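You operate a simulated robot arm through the tools that you are given. There is no shell and no other tool.

Carry out the task below with a simulated robot arm. There is one attempt and no reset: what you move stays moved.

Task
Dust out the console drawer, put the teal tin in it and shut it.
Fine: use the yellow duster and lay it back on the console; dust first. What is to be rubbed or washed off counts as gone when no trace of it is left.

The check looks at the end state, three seconds after you hand in, the way a careful person would. Anything else that was tipped, shoved, dropped, spilled or broken makes it a failure.

Robot
A 6-joint arm with a two-finger gripper, fixed in place. Base frame: the origin is on the floor under the middle of its stand, x ahead of it, y to its left, z up. Lengths are in mm, angles in degrees, forces in N, time in s.
With the tool pointing down near the work surface it reaches from about 140 to 680 mm from the base axis. Its first joint turns from -66.0 to 66.0 degrees. Payload 2.45 kg.
Tool frame: the origin (TCP) lies between the finger pads and is the grasp point; the fingertips stand 30 mm ahead of it; z points along the fingers, y is the line along which they close. The gripper opens to 106 mm; its body begins 79 mm behind the TCP.
Orientation is that of the tool frame in the base frame, as a unit quaternion [w, x, y, z]. With the fingers straight down and closing along the base's y, the tool's x points along the base's -x, its y along +y and its z along -z.

Tools
- The arm moves only by the tool drive_tool. Its argument "commands" is one flat list of numbers, 7 for each row, row after row: the turn, a rotation vector about the base's x, y, z in units of 180 degrees (1.0 is 180 degrees), then the shift along the base's x, y, z in units of 150 mm (1.0 is 150 mm), then the closure, from 0 (fully open) to 1 (shut). In form: [wx, wy, wz, x, y, z, hand, wx, wy, wz, x, y, z, hand, ...]. A call has 1 to 20 rows; each row is the pose to reach, as a shift and turn from the pose commanded when the call began. A call with a number of a shift or a turn outside -1 to 1 is refused whole. Each row takes 0.2 s and may step no farther than 50 mm and 8.6 degrees from the row before; otherwise, or with a gripper value out of range, the whole call is refused. A pose out of reach is approached as far as the arm can. The call stops where the force on the tool passes 40 N (or 10 N more than at its start, if that is more) or the arm is blocked; 0.2 s more then pass. The fingers move at their own pace (about 153 mm/s each) and stop on an object; they squeeze with about 32 N. The grip force told is the motor's: it shows also when the fingers shut on nothing. Time passes only in rows, and 0.2 s behind the last, so rows that repeat a pose let the fingers close. The reply holds the time, the measured pose of the TCP, the force on the tool along the base axes, the opening and the grip force, in the units named above and with some noise, with the torque about the TCP (base axes, N m) and any sound that the robot's microphone picked up, and new pictures: "views" is both (left out), scene, wrist or none.
- Cameras (640 x 400 px; columns grow to the right, rows downward): "scene" is fixed at [78.3, 453.9, 1393.6]; the picture's right is [-0.29, -0.96, 0.00], its down [-0.64, 0.19, -0.74] and it looks along [0.71, -0.21, -0.67] (base axes); focal length 252 px, centre (320, 200). "wrist" rides on the gripper at [76, -2, -106] in the tool frame; the picture's right is [0.02, 1.00, 0.00], its down [-0.78, 0.02, -0.62] and it looks along [-0.62, 0.01, 0.78] (tool axes); focal length 247 px, centre (320, 200). There is no depth. A picture from a camera that has moved, and an enlarged one, comes with that camera's place and axes in the base frame and with its lens.
- enlarge(camera, box): a new picture of the part [left, top, right, bottom] of that camera's present view, enlarged. The clock stands still meanwhile.
- job_done(): hands the job in; it is judged then, once.

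Places have to be worked out from the pictures, the camera data and where the tool is seen. Open the gripper and draw the arm clear of the work before you hand the job in, unless the task says otherwise.

The tools are called after "Call:" as name(argument=value, ...) on one line, values as JSON. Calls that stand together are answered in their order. drive_tool: Moves the arm, as the interface text tells. Its arguments: {"type":"object","properties":{"commands":{"type":"array"},"views":{"type":"string","enum":["both","scene","wrist","none"]}},"required":["commands"]} The other tools are called the same way: enlarge (camera, box) takes an enlarged picture of a part of a camera's view; job_done () hands the job in.

At the start:

```text
time_s: 0.0
position: [380.6, 185.8, 1203.6]
ee_rot: [0.0, 0.0, 1.0, 0.0]
contact_force: [-0.7, -0.5, -0.7]
torque: [0.01, -0.01, -0.01]
grip_width: 106.0
grasp_force: 0.2
```

scene: 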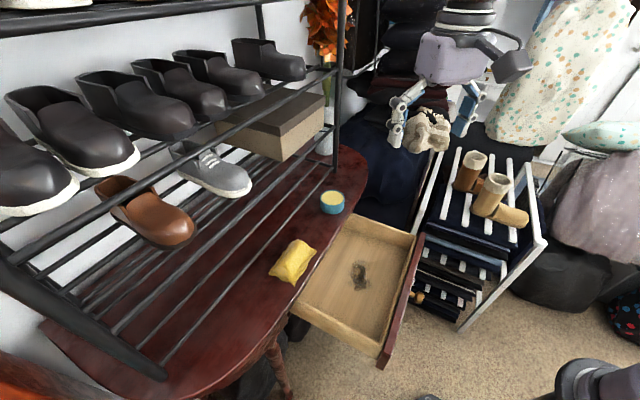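
wrist: 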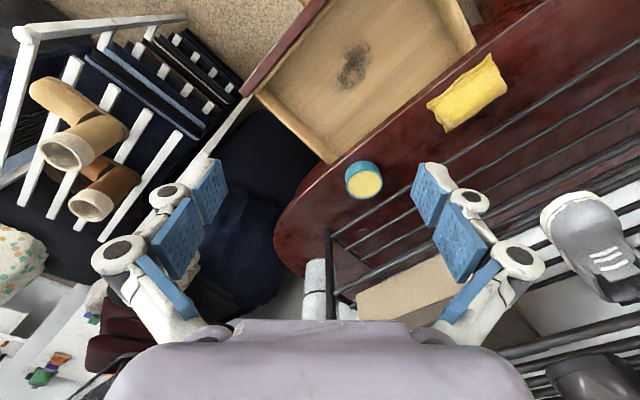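

The tin looks to be near (570, 273, 910), the duster near (404, 414, 918), and the dust spot near (390, 250, 807) on the drawer floor. I'll enlarge both views before moving, to get the drawer's geometry.

Call:
enlarge(camera="scene", box=[250, 170, 450, 380])

Call:
enlarge(camera="wrist", box=[230, 0, 530, 210])

Call:
enlarge(camera="scene", box=[320, 200, 420, 320])

```text
1.90 times, centred on (350, 275) of scene
camera zoom: at [78.3, 453.9, 1393.6], right [-0.29, -0.96, 0.0], down [-0.64, 0.19, -0.74], along [0.71, -0.21, -0.67], focal length 479 px, centre (263, 57)
```

zoom: 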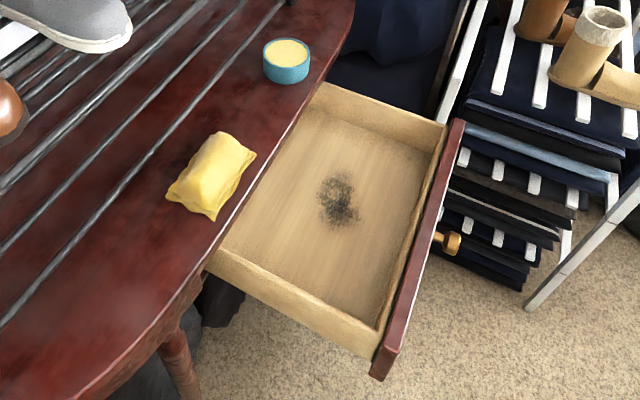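

```text
1.90 times, centred on (380, 105) of wrist
camera zoom: at [304.6, 184.2, 1310.3], right [-0.02, 1.0, 0.0], down [0.78, 0.02, 0.62], along [0.62, 0.01, -0.78], focal length 470 px, centre (206, 381)
```

zoom: 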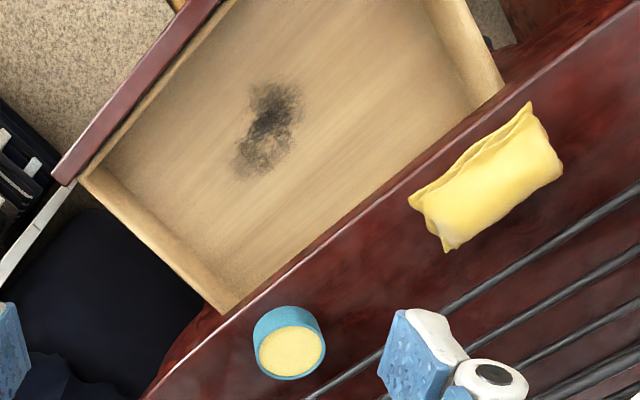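

```text
3.33 times, centred on (370, 260) of scene
camera zoom: at [78.3, 453.9, 1393.6], right [-0.29, -0.96, 0.0], down [-0.64, 0.19, -0.74], along [0.71, -0.21, -0.67], focal length 838 px, centre (153, 0)
```

zoom: 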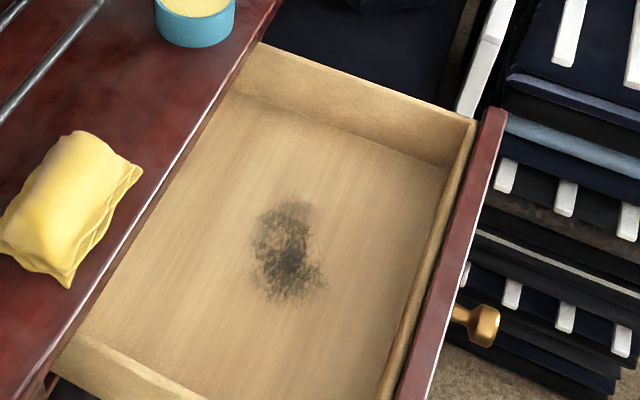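

The drawer slides along roughly u = (0.69, 0.72), and its front panel sits about 190 mm out from the console edge. I'll turn the tool about 46° so it lines up with the console, then bring the wrist camera in for a closer look at the duster.

Call:
drive_tool(commands=[0, 0, 0.043, -0.0445, 0.1645, -0.159, 0, 0, 0, 0.086, -0.089, 0.329, -0.318, 0, 0, 0, 0.129, -0.1335, 0.4935, -0.4765, 0, 0, 0, 0.172, -0.178, 0.658, -0.6355, 0, 0, 0, 0.215, -0.2225, 0.8225, -0.794, 0, 0, 0, 0.2578, -0.267, 0.987, -0.953, 0, 0, 0, 0.2578, -0.267, 0.987, -0.953, 0], views="both")

```text
time_s: 1.6
position: [339.4, 332.6, 1060.5]
ee_rot: [0.001, -0.395, 0.918, 0.0]
contact_force: [0.1, -0.3, 0.0]
torque: [-0.01, 0.01, -0.01]
grip_width: 106.2
grasp_force: 0.0
camera wrist: at [287.7, 276.5, 1166.9], right [-0.74, 0.67, 0.0], down [0.53, 0.58, 0.62], along [0.42, 0.46, -0.78], focal length 247 px, centre (320, 200)
```

scene: 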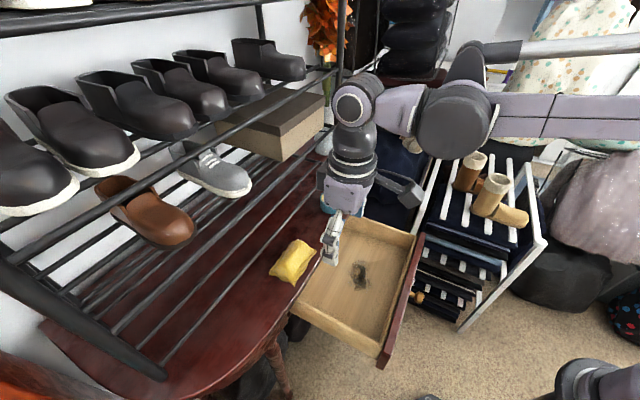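
wrist: 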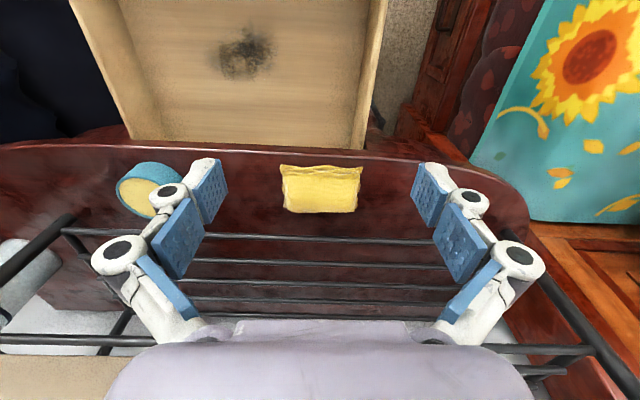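

The wrist camera is now squared up to the console. I'll enlarge the duster and tin to measure them.

Call:
enlarge(camera="wrist", box=[220, 130, 420, 255])

Call:
enlarge(camera="wrist", box=[60, 0, 400, 212])

Call:
enlarge(camera="scene", box=[230, 150, 430, 300])

```text
3.20 times, centred on (320, 192) of wrist
camera zoom: at [287.7, 276.5, 1166.9], right [-0.74, 0.67, 0.0], down [0.53, 0.58, 0.62], along [0.42, 0.46, -0.78], focal length 790 px, centre (320, 224)
```

zoom: 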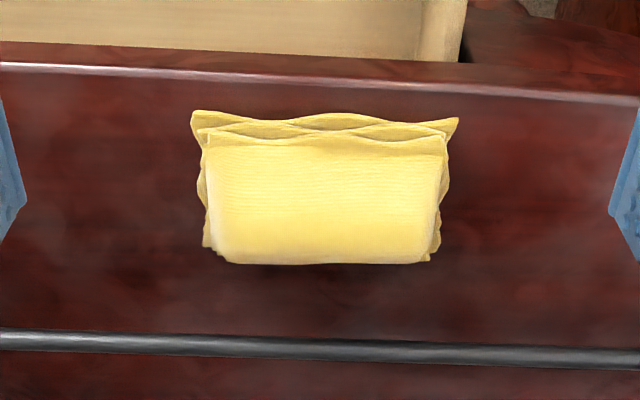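

```text
1.88 times, centred on (230, 106) of wrist
camera zoom: at [287.7, 276.5, 1166.9], right [-0.74, 0.67, 0.0], down [0.53, 0.58, 0.62], along [0.42, 0.46, -0.78], focal length 465 px, centre (489, 377)
```

zoom: 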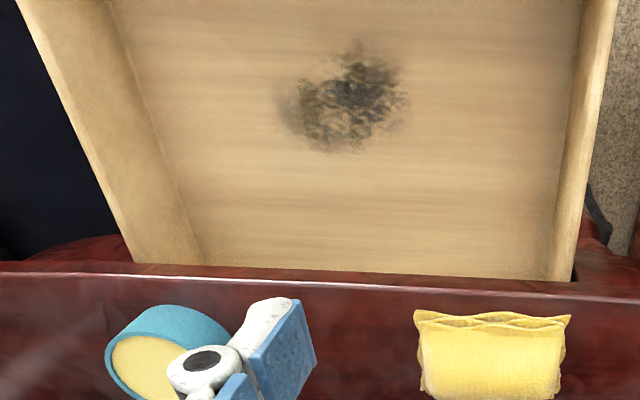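

```text
2.67 times, centred on (330, 225) of scene
camera zoom: at [78.2, 453.9, 1393.6], right [-0.29, -0.96, 0.0], down [-0.64, 0.19, -0.74], along [0.71, -0.21, -0.67], focal length 671 px, centre (293, 133)
```

zoom: 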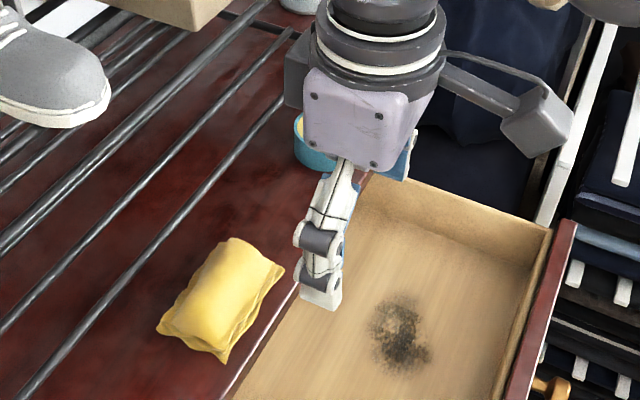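

The duster is about 100 × 57 mm with its long side parallel to the console edge. The rack's front rod runs close behind it, so I'll take a second, lower view to get heights by parallax.

Call:
drive_tool(commands=[0, 0, 0, -0.063, -0.063, -0.178, 0, 0, 0, 0, -0.126, -0.126, -0.356, 0, 0, 0, 0, -0.189, -0.189, -0.533, 0, 0, 0, 0, -0.189, -0.189, -0.533, 0], views="wrist")

```text
time_s: 2.6
position: [310.6, 303.9, 979.1]
ee_rot: [0.0, -0.394, 0.919, 0.0]
contact_force: [0.1, 0.6, 0.3]
torque: [0.01, -0.01, -0.02]
grip_width: 105.9
grasp_force: 0.0
camera wrist: at [259.9, 248.2, 1085.5], right [-0.74, 0.67, 0.0], down [0.53, 0.58, 0.62], along [0.42, 0.46, -0.78], focal length 247 px, centre (320, 200)
```

wrist: 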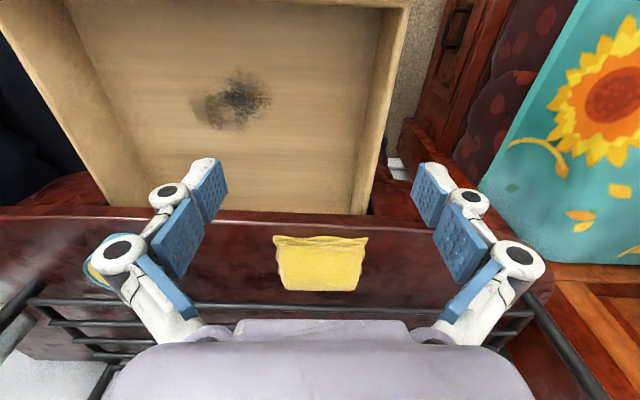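

Call:
enlarge(camera="wrist", box=[220, 200, 420, 325])

Call:
enlarge(camera="wrist", box=[40, 180, 240, 305])

```text
3.20 times, centred on (320, 262) of wrist
camera zoom: at [259.9, 248.2, 1085.5], right [-0.74, 0.67, 0.0], down [0.53, 0.58, 0.62], along [0.42, 0.46, -0.78], focal length 790 px, centre (320, 0)
```

zoom: 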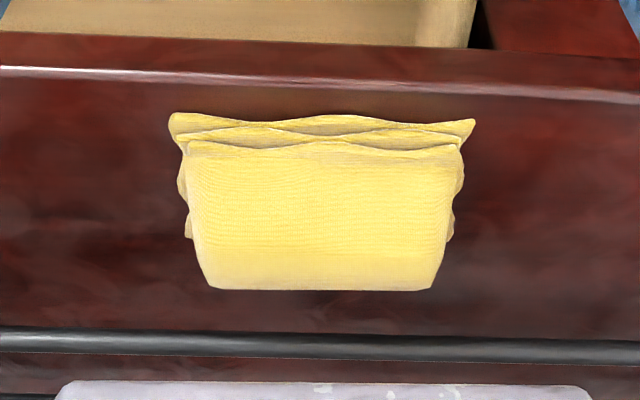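

```text
3.20 times, centred on (140, 242) of wrist
camera zoom: at [259.9, 248.2, 1085.5], right [-0.74, 0.67, 0.0], down [0.53, 0.58, 0.62], along [0.42, 0.46, -0.78], focal length 790 px, centre (896, 64)
```

zoom: 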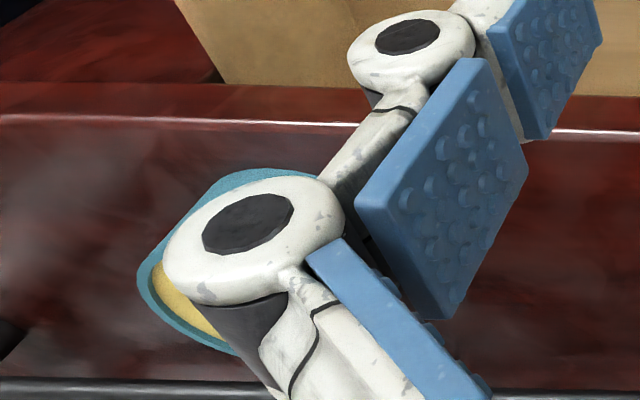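

By parallax the console top is at z≈898, its edge is at u≈542, and the rack's front rod is at z≈926, u≈658. The duster spans u≈557–602 and is centred near v≈-13; I'll check its profile from the scene camera.

Call:
enlarge(camera="scene", box=[255, 225, 335, 295])

Call:
enlarge(camera="scene", box=[300, 60, 460, 220])

```text
5.71 times, centred on (295, 260) of scene
camera zoom: at [78.3, 453.9, 1393.6], right [-0.29, -0.96, 0.0], down [-0.64, 0.19, -0.74], along [0.71, -0.21, -0.67], focal length 1437 px, centre (463, -143)
```

zoom: 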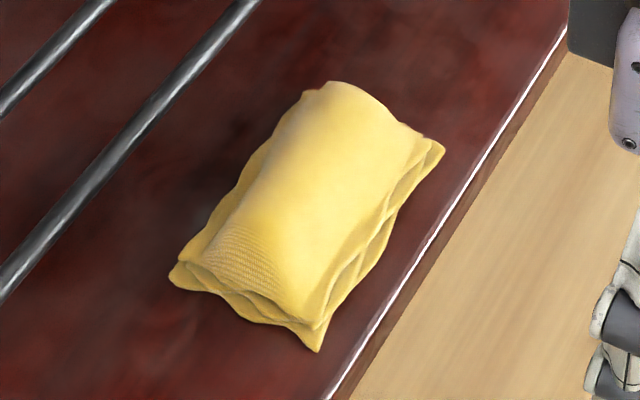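

```text
2.50 times, centred on (380, 140) of scene
camera zoom: at [78.3, 453.9, 1393.6], right [-0.29, -0.96, 0.0], down [-0.64, 0.19, -0.74], along [0.71, -0.21, -0.67], focal length 629 px, centre (170, 350)
```

zoom: 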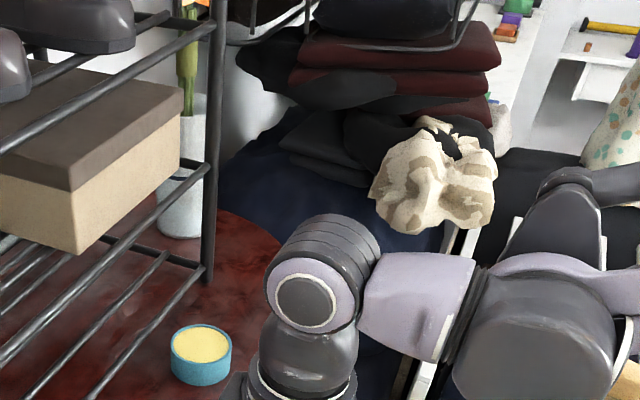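

The duster is a domed bundle with a base of about 105 × 66 mm, centred near u≈589, v≈-13. Next I'll measure the dust spot and drawer floor more precisely from this pose.

Call:
enlarge(camera="wrist", box=[60, 0, 420, 225])

Call:
enlarge(camera="scene", box=[290, 200, 440, 380])

```text
1.78 times, centred on (240, 112) of wrist
camera zoom: at [259.9, 248.2, 1085.5], right [-0.74, 0.67, 0.0], down [0.53, 0.58, 0.62], along [0.42, 0.46, -0.78], focal length 439 px, centre (462, 356)
```

zoom: 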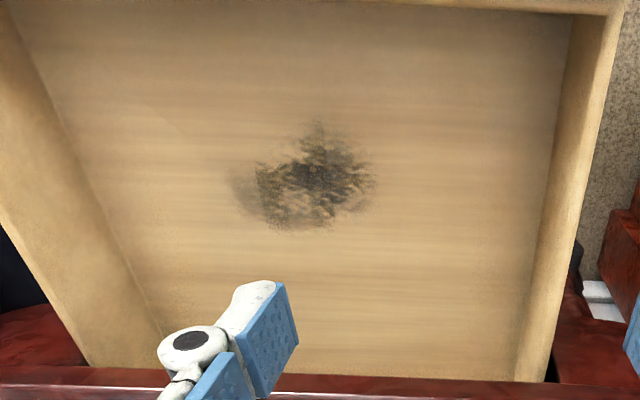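

```text
2.22 times, centred on (365, 290) of scene
camera zoom: at [78.3, 453.9, 1393.6], right [-0.29, -0.96, 0.0], down [-0.64, 0.19, -0.74], along [0.71, -0.21, -0.67], focal length 559 px, centre (220, 0)
```

zoom: 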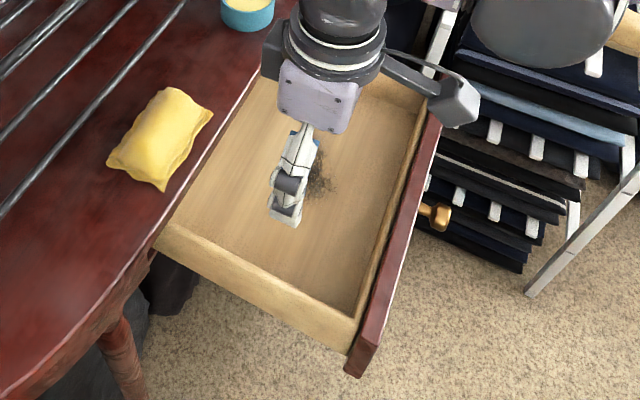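

The drawer floor is at z≈780 and the dust covers about u 418–488, v -174…-76. Next I'll turn the tool -90° so the fingers close across the duster's short side, hover above it and set the opening to about 72 mm.

Call:
drive_tool(commands=[0, 0, -0.0455, 0.063, 0.069, 0.05, 0, 0, 0, -0.091, 0.127, 0.138, 0.1, 0, 0, 0, -0.1364, 0.19, 0.206, 0.15, 0, 0, 0, -0.1818, 0.253, 0.275, 0.2, 0, 0, 0, -0.2273, 0.317, 0.344, 0.25, 0.1, 0, 0, -0.2727, 0.38, 0.413, 0.273, 0.2, 0, 0, -0.3182, 0.444, 0.482, 0.273, 0.32, 0, 0, -0.3636, 0.507, 0.55, 0.273, 0.32, 0, 0, -0.4091, 0.57, 0.619, 0.273, 0.32, 0, 0, -0.4545, 0.634, 0.688, 0.273, 0.32, 0, 0, -0.5, 0.69, 0.75, 0.273, 0.32, 0, 0, -0.5, 0.69, 0.75, 0.273, 0.32], views="both")

```text
time_s: 5.2
position: [415.1, 416.5, 1023.0]
ee_rot: [0.0, 0.372, 0.928, 0.0]
contact_force: [-0.4, -0.5, 0.8]
torque: [0.02, 0.03, 0.01]
grip_width: 72.3
grasp_force: 0.1
camera wrist: at [359.1, 470.1, 1129.3], right [0.68, 0.74, 0.0], down [0.58, -0.53, 0.62], along [0.46, -0.42, -0.78], focal length 247 px, centre (320, 200)
```

scene: 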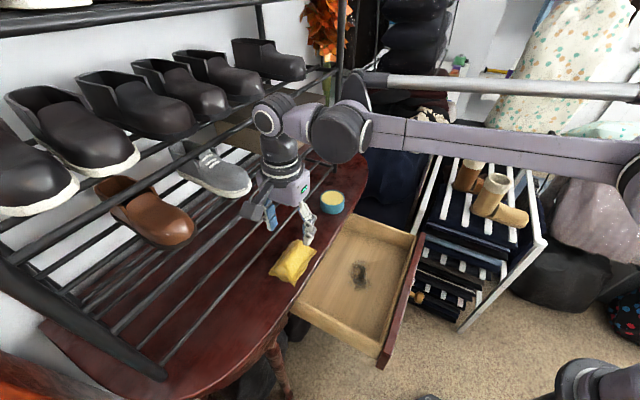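
wrist: 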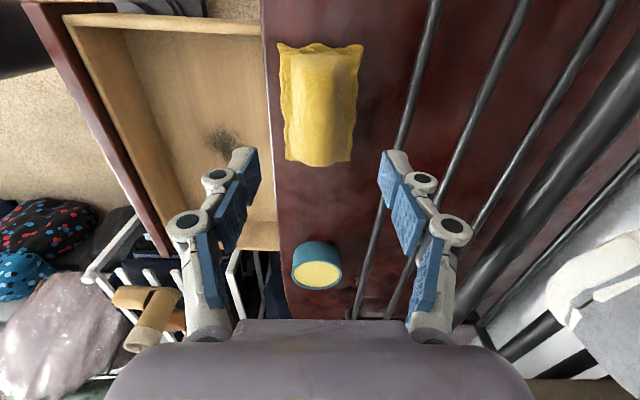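

The duster is centred and squared between the fingers with a 72 mm opening. I'll lower to TCP z≈936, which puts the tips about 7 mm above the console.

Call:
drive_tool(commands=[0, 0, 0, 0, 0, -0.15, 0.32, 0, 0, 0, 0, 0, -0.3, 0.32, 0, 0, 0, 0, 0, -0.42, 0.32, 0, 0, 0, 0, 0, -0.52, 0.32, 0, 0, 0, 0, 0, -0.58, 0.32, 0, 0, 0, 0, 0, -0.58, 0.32], views="both")

```text
time_s: 6.6
position: [416.6, 417.7, 935.0]
ee_rot: [0.0, 0.371, 0.929, 0.0]
contact_force: [0.2, 0.0, -0.3]
torque: [0.01, 0.02, 0.0]
grip_width: 72.0
grasp_force: 0.1
camera wrist: at [359.4, 469.3, 1041.4], right [0.67, 0.74, 0.0], down [0.58, -0.53, 0.62], along [0.46, -0.42, -0.78], focal length 247 px, centre (320, 200)
```

scene: 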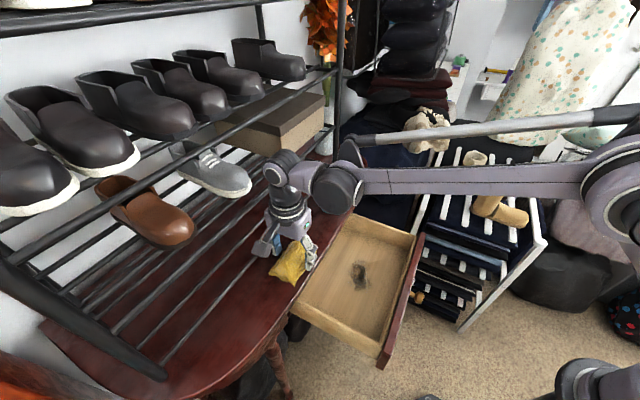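
wrist: 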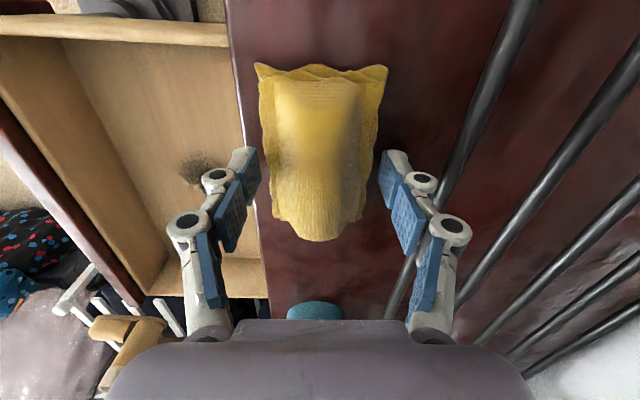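

No contact, and the fingers straddle the duster cleanly. I'll close the gripper on it.

Call:
drive_tool(commands=[0, 0, 0, 0, 0, 0, 0.45, 0, 0, 0, 0, 0, 0, 0.6, 0, 0, 0, 0, 0, 0, 0.8, 0, 0, 0, 0, 0, 0, 1, 0, 0, 0, 0, 0, 0, 1], views="both")

```text
time_s: 7.8
position: [417.3, 417.3, 935.8]
ee_rot: [0.0, 0.371, 0.929, 0.001]
contact_force: [0.3, 0.0, 3.0]
torque: [-0.02, -0.01, -0.01]
grip_width: 64.1
grasp_force: 31.6
camera wrist: at [359.3, 469.2, 1041.7], right [0.67, 0.74, 0.0], down [0.58, -0.53, 0.62], along [0.46, -0.42, -0.78], focal length 247 px, centre (320, 200)
```

scene: 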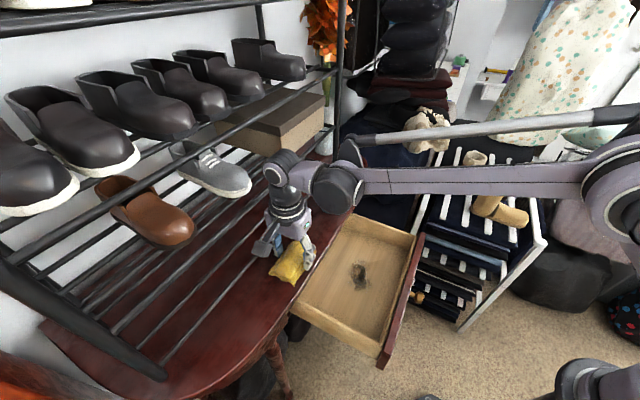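
wrist: 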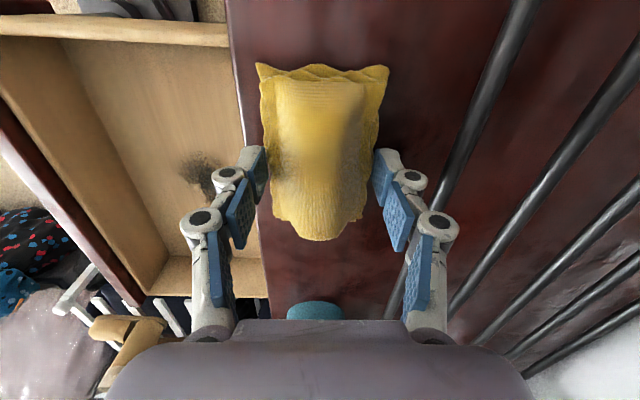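

The fingers stopped at 64 mm with a 32 N grip, so the duster is held. I'll lift it gently and check that it comes along.

Call:
drive_tool(commands=[0, 0, 0, 0, 0, 0.07, 1, 0, 0, 0, 0, 0, 0.2, 1, 0, 0, 0, 0, 0, 0.4, 1, 0, 0, 0, 0, 0, 0.6, 1, 0, 0, 0, 0, 0, 0.6, 1], views="both")

```text
time_s: 9.0
position: [416.1, 418.5, 1024.1]
ee_rot: [0.0, 0.372, 0.928, 0.001]
contact_force: [-0.1, -0.3, 0.5]
torque: [0.03, -0.03, -0.01]
grip_width: 22.9
grasp_force: 32.1
camera wrist: at [359.2, 470.0, 1130.6], right [0.67, 0.74, 0.0], down [0.58, -0.53, 0.62], along [0.46, -0.42, -0.78], focal length 247 px, centre (320, 200)
```

scene: 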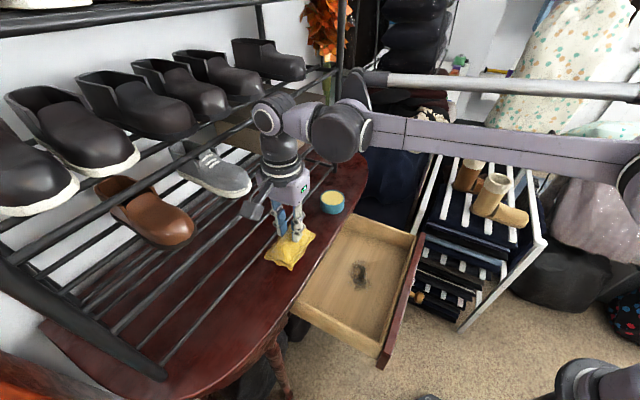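
wrist: 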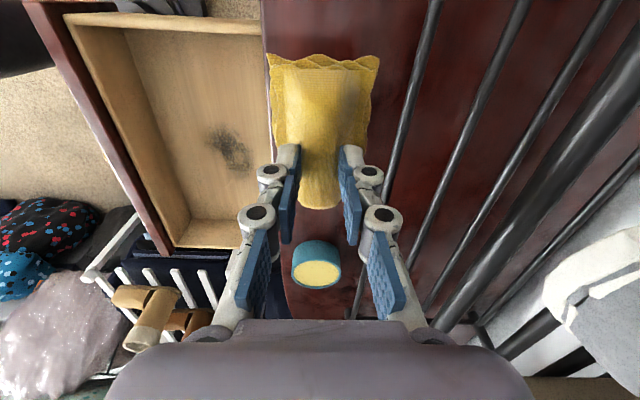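

The opening fell to 23 mm during the lift, but the duster looks closer to the camera, so it may be hanging by its ridge. I'll look closely before going on.

Call:
enlarge(camera="scene", box=[240, 160, 340, 290])

Call:
enlarge(camera="wrist", box=[220, 30, 420, 240])

```text
3.08 times, centred on (290, 225) of scene
camera zoom: at [78.3, 453.9, 1393.6], right [-0.29, -0.96, 0.0], down [-0.64, 0.19, -0.74], along [0.71, -0.21, -0.67], focal length 774 px, centre (412, 123)
```

zoom: 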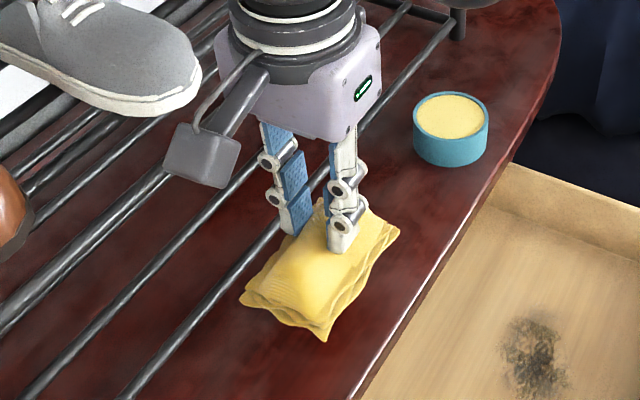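

```text
1.90 times, centred on (320, 135) of wrist
camera zoom: at [359.2, 470.0, 1130.6], right [0.67, 0.74, 0.0], down [0.58, -0.53, 0.62], along [0.46, -0.42, -0.78], focal length 470 px, centre (320, 324)
```

zoom: 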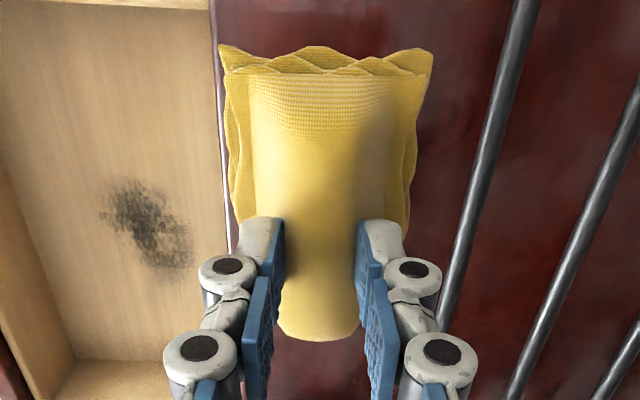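

The fringe sits about 61 mm below the TCP, so the fingers only hold the last few millimetres of the ridge. I'll set the duster back down where it was and regrip it on its steeper flanks, above the fringe.

Call:
drive_tool(commands=[0, 0, 0, 0, 0, -0.15, 1, 0, 0, 0, 0, 0, -0.28, 1, 0, 0, 0, 0, 0, -0.36, 1, 0, 0, 0, 0, 0, -0.4, 1, 0, 0, 0, 0, 0, -0.42, 1, 0, 0, 0, 0, 0, -0.435, 1], views="both")

```text
time_s: 10.3
position: [416.5, 417.6, 964.6]
ee_rot: [0.001, 0.372, 0.928, 0.002]
contact_force: [-1.1, -0.2, 8.9]
torque: [0.06, 0.16, 0.0]
grip_width: 22.8
grasp_force: 32.8
stopped in row 6: the force on the tool passed its limit at 45 N (the readings are from after the stop); the commanded pose is now the measured one
camera wrist: at [359.7, 469.3, 1070.9], right [0.67, 0.74, 0.0], down [0.58, -0.53, 0.62], along [0.46, -0.42, -0.78], focal length 247 px, centre (320, 200)
```

scene: 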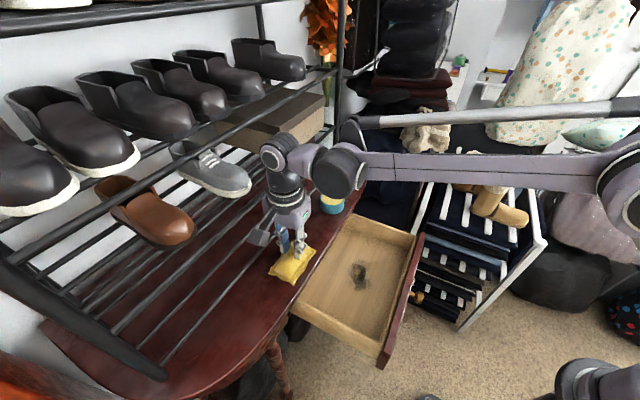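
wrist: 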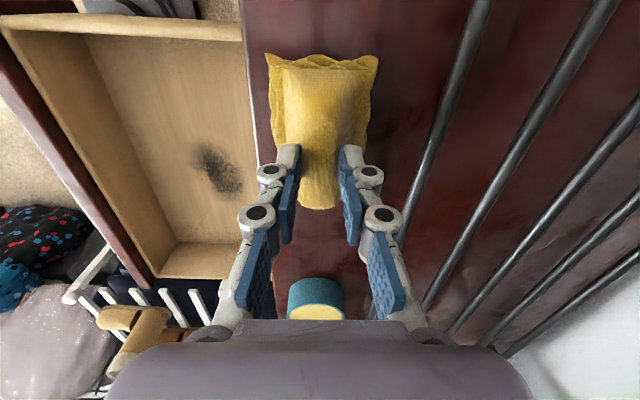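

The duster bears on the console at TCP z≈964, and 45 N of push didn't shift the grip, so it's firm and the base sits about 66 mm below the TCP. I'll keep this grip, raise it and carry it over the drawer.

Call:
drive_tool(commands=[0, 0, 0, 0, 0, 0.1, 1, 0, 0, 0, 0, 0, 0.25, 1, 0, 0, 0, 0, -0.1, 0.4, 1, 0, 0, 0, -0.02, -0.3, 0.4, 1, 0, 0, 0, -0.04, -0.5, 0.4, 1, 0, 0, 0, -0.06, -0.7, 0.4, 1, 0, 0, 0, -0.08, -0.9, 0.4, 1, 0, 0, 0, -0.09, -1.0, 0.4, 1, 0, 0, 0, -0.09, -1.0, 0.4, 1], views="both")

```text
time_s: 12.3
position: [404.7, 267.4, 1022.9]
ee_rot: [0.0, 0.372, 0.928, 0.002]
contact_force: [-1.3, -0.2, -0.8]
torque: [-0.02, -0.01, 0.01]
grip_width: 23.0
grasp_force: 31.6
camera wrist: at [347.5, 319.0, 1129.4], right [0.67, 0.74, 0.0], down [0.58, -0.53, 0.62], along [0.46, -0.42, -0.78], focal length 247 px, centre (320, 200)
```

scene: 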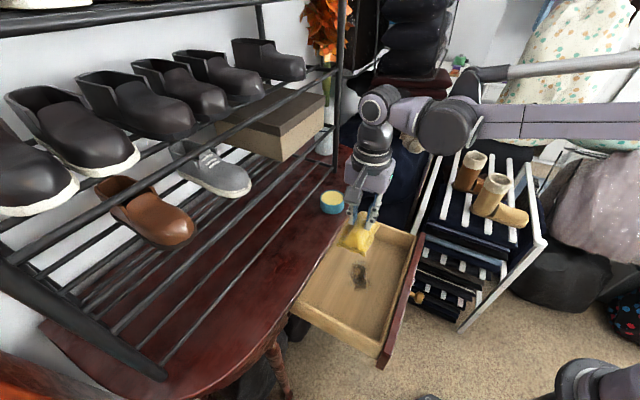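
wrist: 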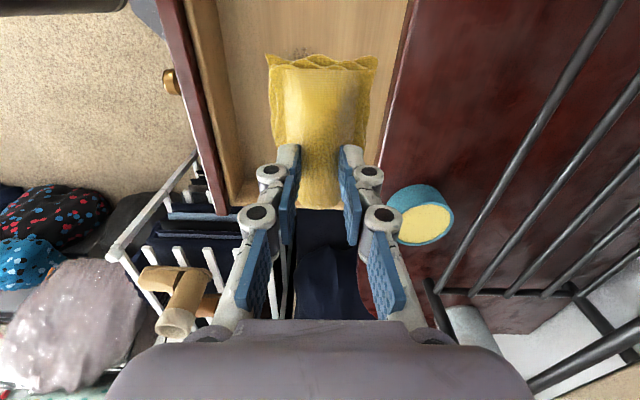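

The grip is holding at 23 mm. I'll move over the spot centre at about (403, 242) and lower to TCP z≈873, just above where the base should touch the drawer floor.

Call:
drive_tool(commands=[0, 0, 0, -0.007, -0.085, -0.1, 1, 0, 0, 0, -0.014, -0.17, -0.25, 1, 0, 0, 0, -0.014, -0.17, -0.5, 1, 0, 0, 0, -0.014, -0.17, -0.75, 1, 0, 0, 0, -0.014, -0.17, -0.9, 1, 0, 0, 0, -0.014, -0.17, -1.0, 1, 0, 0, 0, -0.014, -0.17, -1.0, 1], views="both")

```text
time_s: 13.9
position: [402.4, 242.3, 874.7]
ee_rot: [0.001, 0.371, 0.928, 0.002]
contact_force: [0.6, -0.6, -0.7]
torque: [0.03, 0.0, 0.01]
grip_width: 22.7
grasp_force: 31.7
camera wrist: at [344.5, 293.8, 980.5], right [0.67, 0.74, 0.0], down [0.58, -0.53, 0.62], along [0.46, -0.42, -0.78], focal length 247 px, centre (320, 200)
```

scene: 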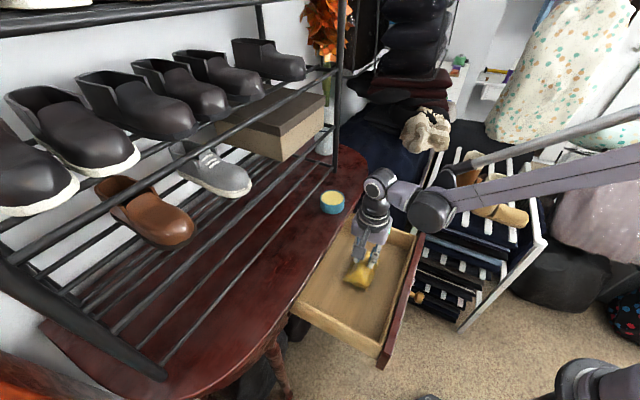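
wrist: 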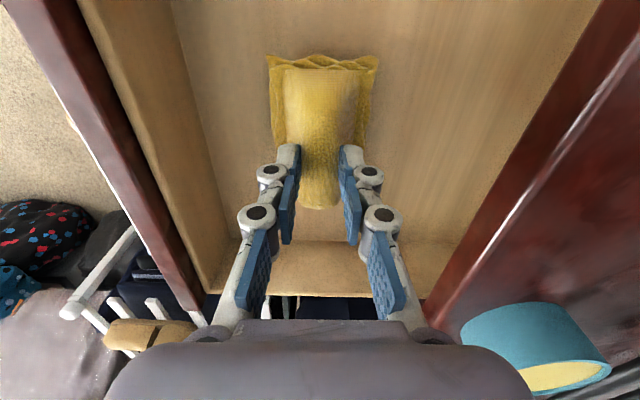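

The duster now hides the spot. I'll lower in small steps until I feel the drawer floor, which I expect near TCP z≈846.

Call:
drive_tool(commands=[0, 0, 0, 0, 0, -0.05, 1, 0, 0, 0, 0, 0, -0.1, 1, 0, 0, 0, 0, 0, -0.13, 1, 0, 0, 0, 0, 0, -0.15, 1, 0, 0, 0, 0, 0, -0.165, 1, 0, 0, 0, 0, 0, -0.175, 1, 0, 0, 0, 0, 0, -0.185, 1], views="none")

```text
time_s: 15.4
position: [401.4, 241.6, 848.4]
ee_rot: [0.001, 0.371, 0.928, 0.001]
contact_force: [-0.2, -1.6, 13.6]
torque: [0.05, 0.11, -0.01]
grip_width: 22.7
grasp_force: 31.7
stopped in row 7: the force on the tool passed its limit at 47 N (the readings are from after the stop); the commanded pose is now the measured one
```

Floor contact is at TCP z≈848 with about 14 N steady. I'll ease off slightly and start rubbing with strokes along the spot's long direction.

Call:
drive_tool(commands=[0, 0, 0, -0.0483, 0.0459, 0.003, 1, 0, 0, 0, -0.0965, 0.0919, 0.003, 1, 0, 0, 0, -0.1448, 0.1378, 0.003, 1, 0, 0, 0, -0.1931, 0.1837, 0.003, 1, 0, 0, 0, -0.1448, 0.1378, 0.003, 1, 0, 0, 0, -0.0965, 0.0919, 0.003, 1, 0, 0, 0, -0.0483, 0.0459, 0.003, 1, 0, 0, 0, 0, 0, 0.003, 1, 0, 0, 0, 0.0483, -0.0459, 0.003, 1, 0, 0, 0, 0.0965, -0.0919, 0.003, 1, 0, 0, 0, 0.1448, -0.1378, 0.003, 1, 0, 0, 0, 0.1931, -0.1837, 0.003, 1], views="both")

```text
time_s: 18.0
position: [430.0, 214.3, 849.1]
ee_rot: [0.002, 0.371, 0.929, 0.002]
contact_force: [0.2, -0.5, -0.7]
torque: [0.0, -0.04, 0.01]
grip_width: 23.0
grasp_force: 32.3
camera wrist: at [373.8, 265.7, 955.8], right [0.67, 0.74, 0.0], down [0.58, -0.53, 0.62], along [0.46, -0.42, -0.78], focal length 247 px, centre (320, 200)
```

scene: 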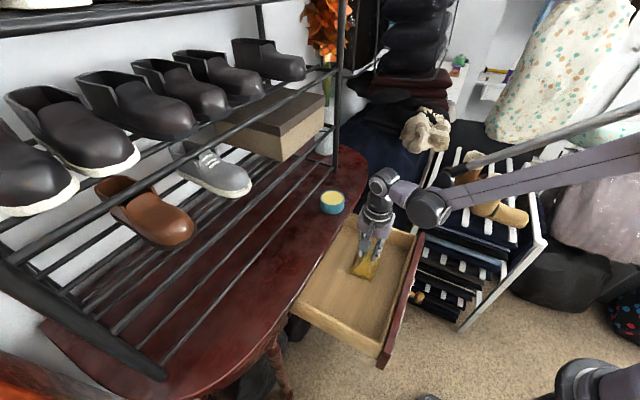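
wrist: 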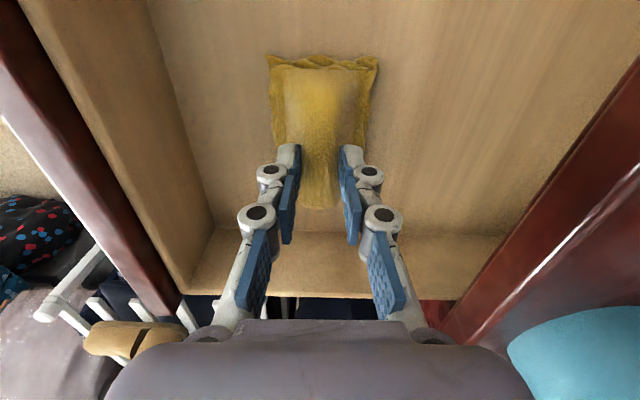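

The reading is near zero newtons, so contact went light at this height. I'll look at the uncovered floor.

Call:
enlarge(camera="scene", box=[300, 210, 430, 350])

Call:
enlarge(camera="wrist", box=[150, 0, 550, 250])

```text
2.86 times, centred on (365, 280) of scene
camera zoom: at [78.3, 453.9, 1393.6], right [-0.29, -0.96, 0.0], down [-0.64, 0.19, -0.74], along [0.71, -0.21, -0.67], focal length 719 px, centre (191, -29)
```

zoom: 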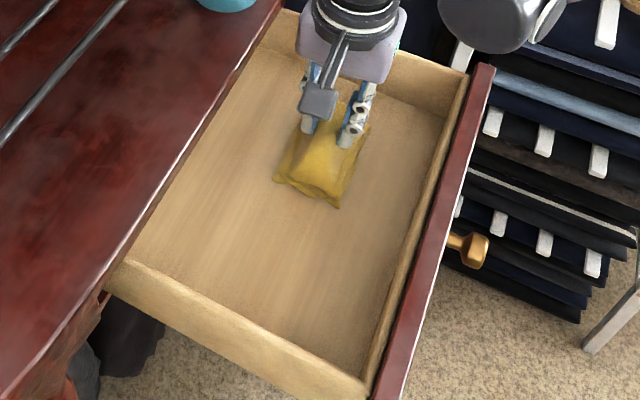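

```text
1.60 times, centred on (350, 125) of wrist
camera zoom: at [373.8, 265.7, 955.8], right [0.67, 0.74, 0.0], down [0.58, -0.53, 0.62], along [0.46, -0.42, -0.78], focal length 395 px, centre (272, 320)
```

zoom: 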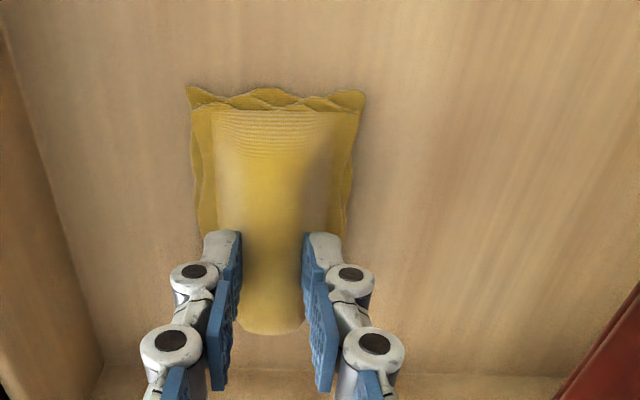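

The uncovered part already looks clean. I'll press a little harder, about 0.8 mm lower, and make overlapping passes shifted to both sides so the whole spot is covered.

Call:
drive_tool(commands=[0, 0, 0, 0, 0, -0.003, 1, 0, 0, 0, 0.0367, 0.0386, -0.005, 1, 0, 0, 0, 0.0494, 0.1002, -0.005, 1, 0, 0, 0, -0.023, 0.1691, -0.005, 1, 0, 0, 0, -0.0954, 0.238, -0.005, 1, 0, 0, 0, -0.1678, 0.3069, -0.005, 1, 0, 0, 0, -0.2402, 0.3758, -0.005, 1, 0, 0, 0, -0.3126, 0.4447, -0.005, 1, 0, 0, 0, -0.3873, 0.4145, -0.005, 1, 0, 0, 0, -0.4333, 0.3663, -0.005, 1, 0, 0, 0, -0.4596, 0.2903, -0.005, 1, 0, 0, 0, -0.3872, 0.2214, -0.005, 1, 0, 0, 0, -0.3148, 0.1525, -0.005, 1, 0, 0, 0, -0.2424, 0.0836, -0.005, 1, 0, 0, 0, -0.17, 0.0147, -0.005, 1, 0, 0, 0, -0.0976, -0.0542, -0.005, 1, 0, 0, 0, -0.0252, -0.1231, -0.005, 1, 0, 0, 0, 0.0483, -0.0459, -0.005, 1], views="wrist")

```text
time_s: 20.9
position: [383.2, 236.0, 847.8]
ee_rot: [-0.002, 0.37, 0.929, 0.002]
contact_force: [-0.9, -0.4, 11.6]
torque: [-0.15, -0.17, 0.01]
grip_width: 22.7
grasp_force: 31.9
stopped in row 14: the force on the tool passed its limit at 42 N (the readings are from after the stop); the commanded pose is now the measured one
camera wrist: at [326.6, 287.3, 955.3], right [0.67, 0.74, 0.0], down [0.58, -0.53, 0.62], along [0.46, -0.41, -0.79], focal length 247 px, centre (320, 200)
```

wrist: 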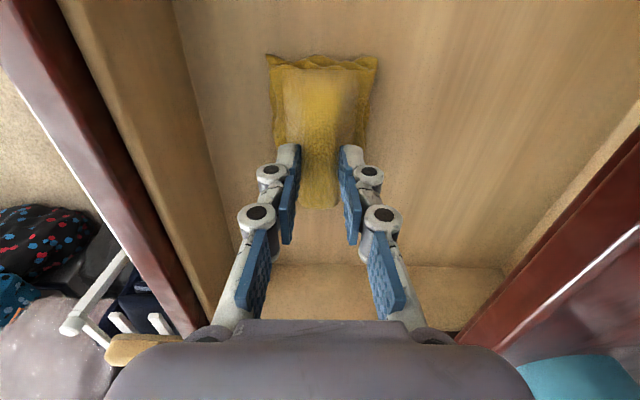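

That pass stopped early on a 42 N force spike. I'll ease off 0.4 mm, finish the remaining strokes, then lift and inspect the floor.

Call:
drive_tool(commands=[0, 0, 0, 0, 0, 0.003, 1, 0, 0, 0, 0.0724, -0.0689, 0.003, 1, 0, 0, 0, 0.1448, -0.1378, 0.003, 1, 0, 0, 0, 0.2172, -0.2067, 0.003, 1, 0, 0, 0, 0.2896, -0.2756, 0.003, 1, 0, 0, 0, 0.3264, -0.237, 0.003, 1, 0, 0, 0, 0.3631, -0.1984, 0.003, 1, 0, 0, 0, 0.2907, -0.1295, 0.003, 1, 0, 0, 0, 0.2183, -0.0606, 0.003, 1, 0, 0, 0, 0.1459, 0.0083, 0.003, 1, 0, 0, 0, 0.0735, 0.0772, 0.003, 1, 0, 0, 0, 0.0011, 0.1461, 0.003, 1, 0, 0, 0, -0.0713, 0.215, 0.003, 1, 0, 0, 0, -0.0713, 0.215, 0.1, 1, 0, 0, 0, -0.0713, 0.215, 0.3, 1], views="both")

```text
time_s: 24.1
position: [371.8, 270.8, 893.4]
ee_rot: [-0.002, 0.371, 0.929, 0.002]
contact_force: [0.8, -0.4, -0.9]
torque: [0.0, 0.01, 0.02]
grip_width: 22.9
grasp_force: 32.4
camera wrist: at [315.1, 321.5, 998.8], right [0.67, 0.74, 0.0], down [0.58, -0.53, 0.62], along [0.46, -0.41, -0.79], focal length 247 px, centre (320, 200)
```

scene: 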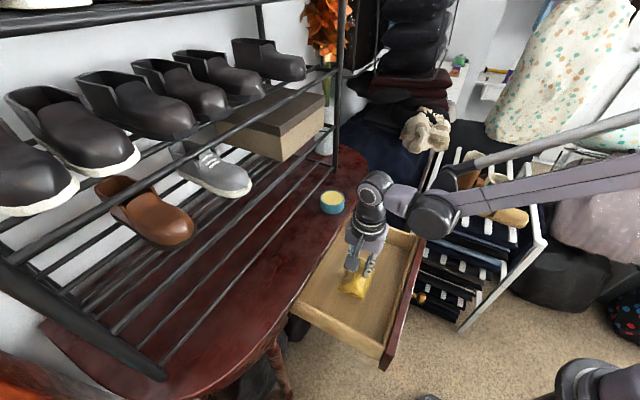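
wrist: 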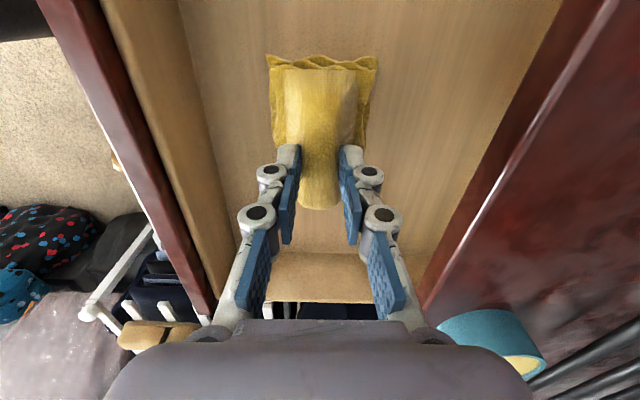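

I'll lift clear and carry the duster back over its place on the console. From there I can see the whole drawer floor before putting it down.

Call:
drive_tool(commands=[0, 0, 0, 0, 0, 0.3, 1, 0, 0, 0, 0, 0, 0.6, 1, 0, 0, 0, 0.03, 0.1, 0.83, 1, 0, 0, 0, 0.09, 0.3, 0.86, 1, 0, 0, 0, 0.15, 0.5, 0.86, 1, 0, 0, 0, 0.21, 0.7, 0.86, 1, 0, 0, 0, 0.27, 0.88, 0.86, 1, 0, 0, 0, 0.295, 0.97, 0.86, 1, 0, 0, 0, 0.295, 0.97, 0.86, 1], views="both")

```text
time_s: 26.1
position: [416.3, 414.0, 1021.4]
ee_rot: [-0.002, 0.371, 0.929, 0.002]
contact_force: [-0.6, -1.2, -0.3]
torque: [0.01, 0.01, -0.03]
grip_width: 23.1
grasp_force: 32.1
camera wrist: at [360.0, 465.7, 1128.2], right [0.67, 0.74, 0.0], down [0.58, -0.53, 0.62], along [0.46, -0.41, -0.79], focal length 247 px, centre (320, 200)
```

scene: 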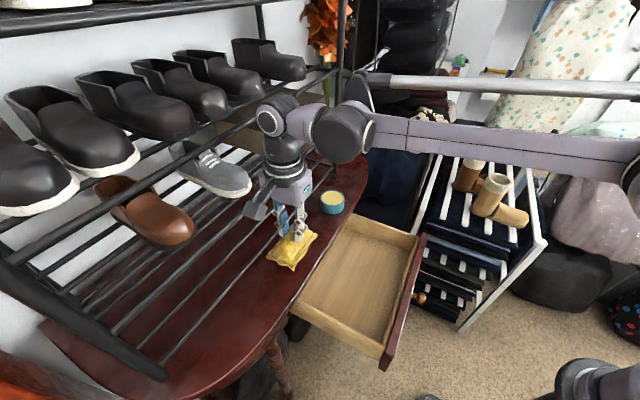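
wrist: 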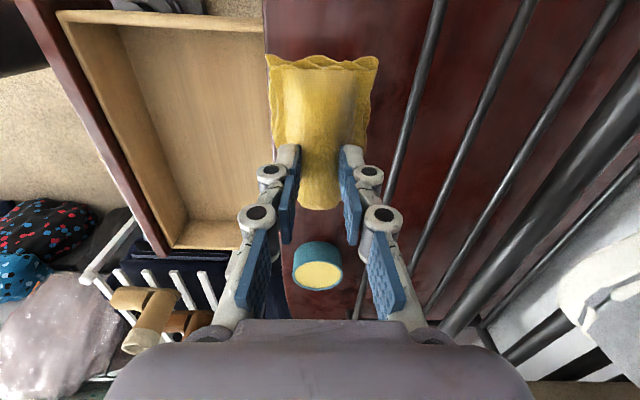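

The spot looks gone. I'll zoom in from both cameras to check for any leftover trace.

Call:
enlarge(camera="scene", box=[310, 215, 420, 345])

Call:
enlarge(camera="wrist", box=[60, 0, 290, 250])

Call:
enlarge(camera="scene", box=[330, 240, 400, 310])

```text
3.08 times, centred on (365, 280) of scene
camera zoom: at [78.3, 453.9, 1393.6], right [-0.29, -0.96, 0.0], down [-0.64, 0.19, -0.74], along [0.71, -0.21, -0.67], focal length 774 px, centre (182, -46)
```

zoom: 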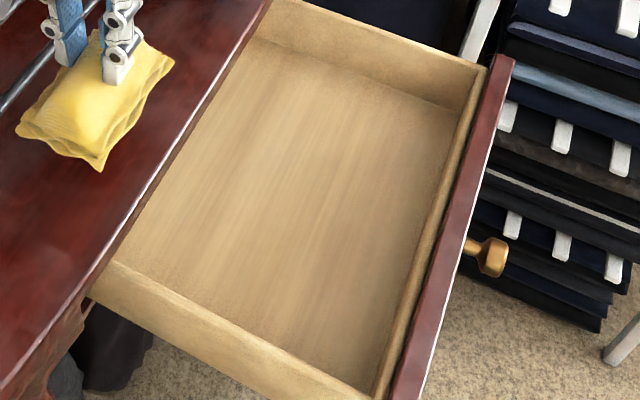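

```text
1.60 times, centred on (175, 125) of wrist
camera zoom: at [360.0, 465.7, 1128.2], right [0.67, 0.74, 0.0], down [0.58, -0.53, 0.62], along [0.46, -0.41, -0.79], focal length 395 px, centre (552, 320)
```

zoom: 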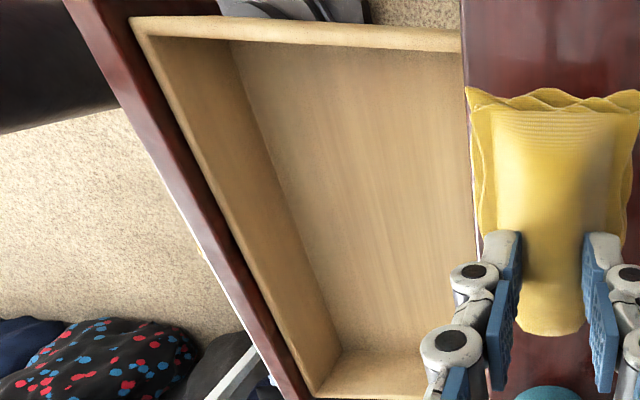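

```text
5.71 times, centred on (365, 275) of scene
camera zoom: at [78.3, 453.9, 1393.6], right [-0.29, -0.96, 0.0], down [-0.64, 0.19, -0.74], along [0.71, -0.21, -0.67], focal length 1437 px, centre (63, -229)
```

zoom: 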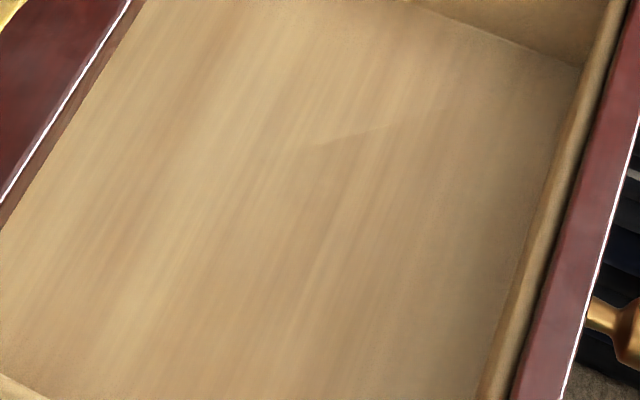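

No trace of dust is left on the drawer floor. I'll lower the duster back onto its original place on the console, where it should touch near TCP z≈965.

Call:
drive_tool(commands=[0, 0, 0, 0.005, 0.02, -0.15, 1, 0, 0, 0, 0.005, 0.02, -0.27, 1, 0, 0, 0, 0.005, 0.02, -0.33, 1, 0, 0, 0, 0.005, 0.02, -0.352, 1, 0, 0, 0, 0.005, 0.02, -0.362, 1, 0, 0, 0, 0.005, 0.02, -0.369, 1, 0, 0, 0, 0.005, 0.02, -0.374, 1], views="wrist")

```text
time_s: 27.7
position: [417.9, 416.9, 966.1]
ee_rot: [-0.002, 0.37, 0.929, 0.002]
contact_force: [0.2, -0.5, -1.1]
torque: [0.0, 0.04, -0.01]
grip_width: 22.7
grasp_force: 32.2
camera wrist: at [361.0, 468.6, 1071.9], right [0.67, 0.74, 0.0], down [0.58, -0.53, 0.62], along [0.46, -0.41, -0.79], focal length 247 px, centre (320, 200)
```

wrist: 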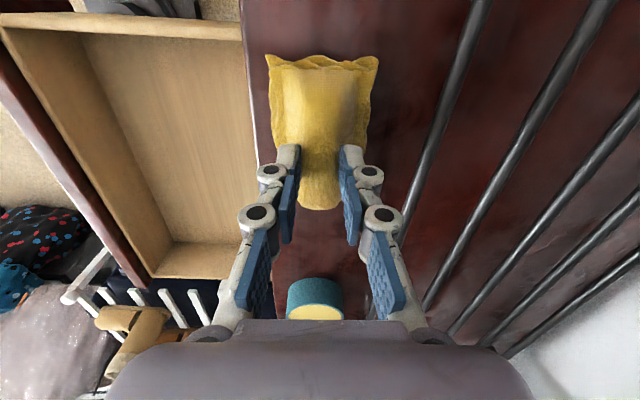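

No contact yet at z=966, so I'll ease down the last bit.

Call:
drive_tool(commands=[0, 0, 0, 0, 0, -0.005, 1, 0, 0, 0, 0, 0, -0.009, 1, 0, 0, 0, 0, 0, -0.013, 1], views="none")

```text
time_s: 28.5
position: [417.5, 418.6, 962.4]
ee_rot: [-0.002, 0.371, 0.929, 0.002]
contact_force: [-0.8, -1.7, 3.4]
torque: [-0.11, -0.07, -0.05]
grip_width: 23.0
grasp_force: 32.4
```

The duster rests on the console at about 3 N. I'll open the fingers and rise straight up.

Call:
drive_tool(commands=[0, 0, 0, 0, 0, 0, 0.7, 0, 0, 0, 0, 0, 0, 0.55, 0, 0, 0, 0, 0, 0, 0.4, 0, 0, 0, 0, 0, 0, 0.35, 0, 0, 0, 0, 0, 0.1, 0.35, 0, 0, 0, 0, 0, 0.35, 0.35, 0, 0, 0, 0, 0, 0.6, 0.35, 0, 0, 0, 0, 0, 0.6, 0.35], views="both")

```text
time_s: 30.3
position: [416.8, 417.2, 1054.1]
ee_rot: [-0.002, 0.371, 0.929, 0.002]
contact_force: [0.2, 0.9, 0.8]
torque: [-0.02, 0.05, 0.01]
grip_width: 68.8
grasp_force: 0.1
camera wrist: at [359.5, 469.0, 1160.4], right [0.67, 0.74, 0.0], down [0.58, -0.53, 0.62], along [0.46, -0.41, -0.79], focal length 247 px, centre (320, 200)
```

scene: 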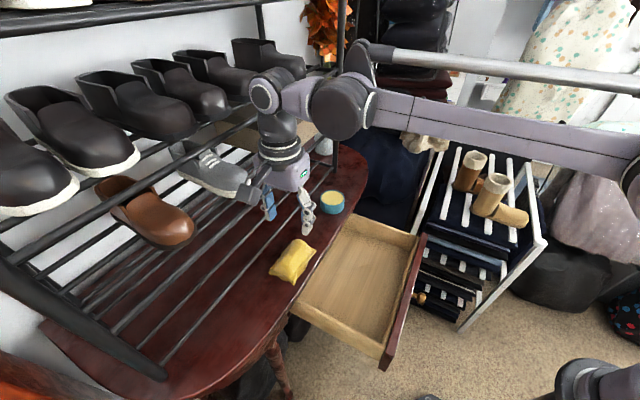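
wrist: 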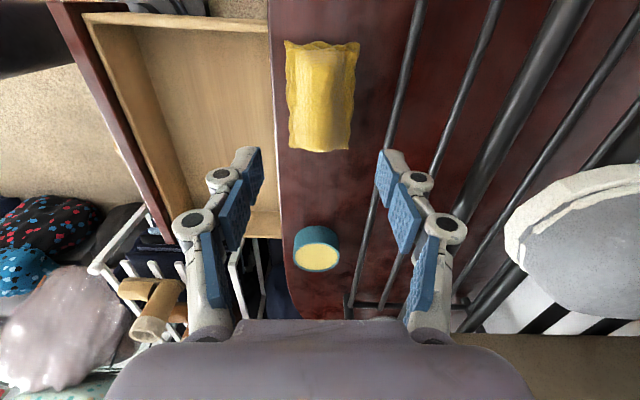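

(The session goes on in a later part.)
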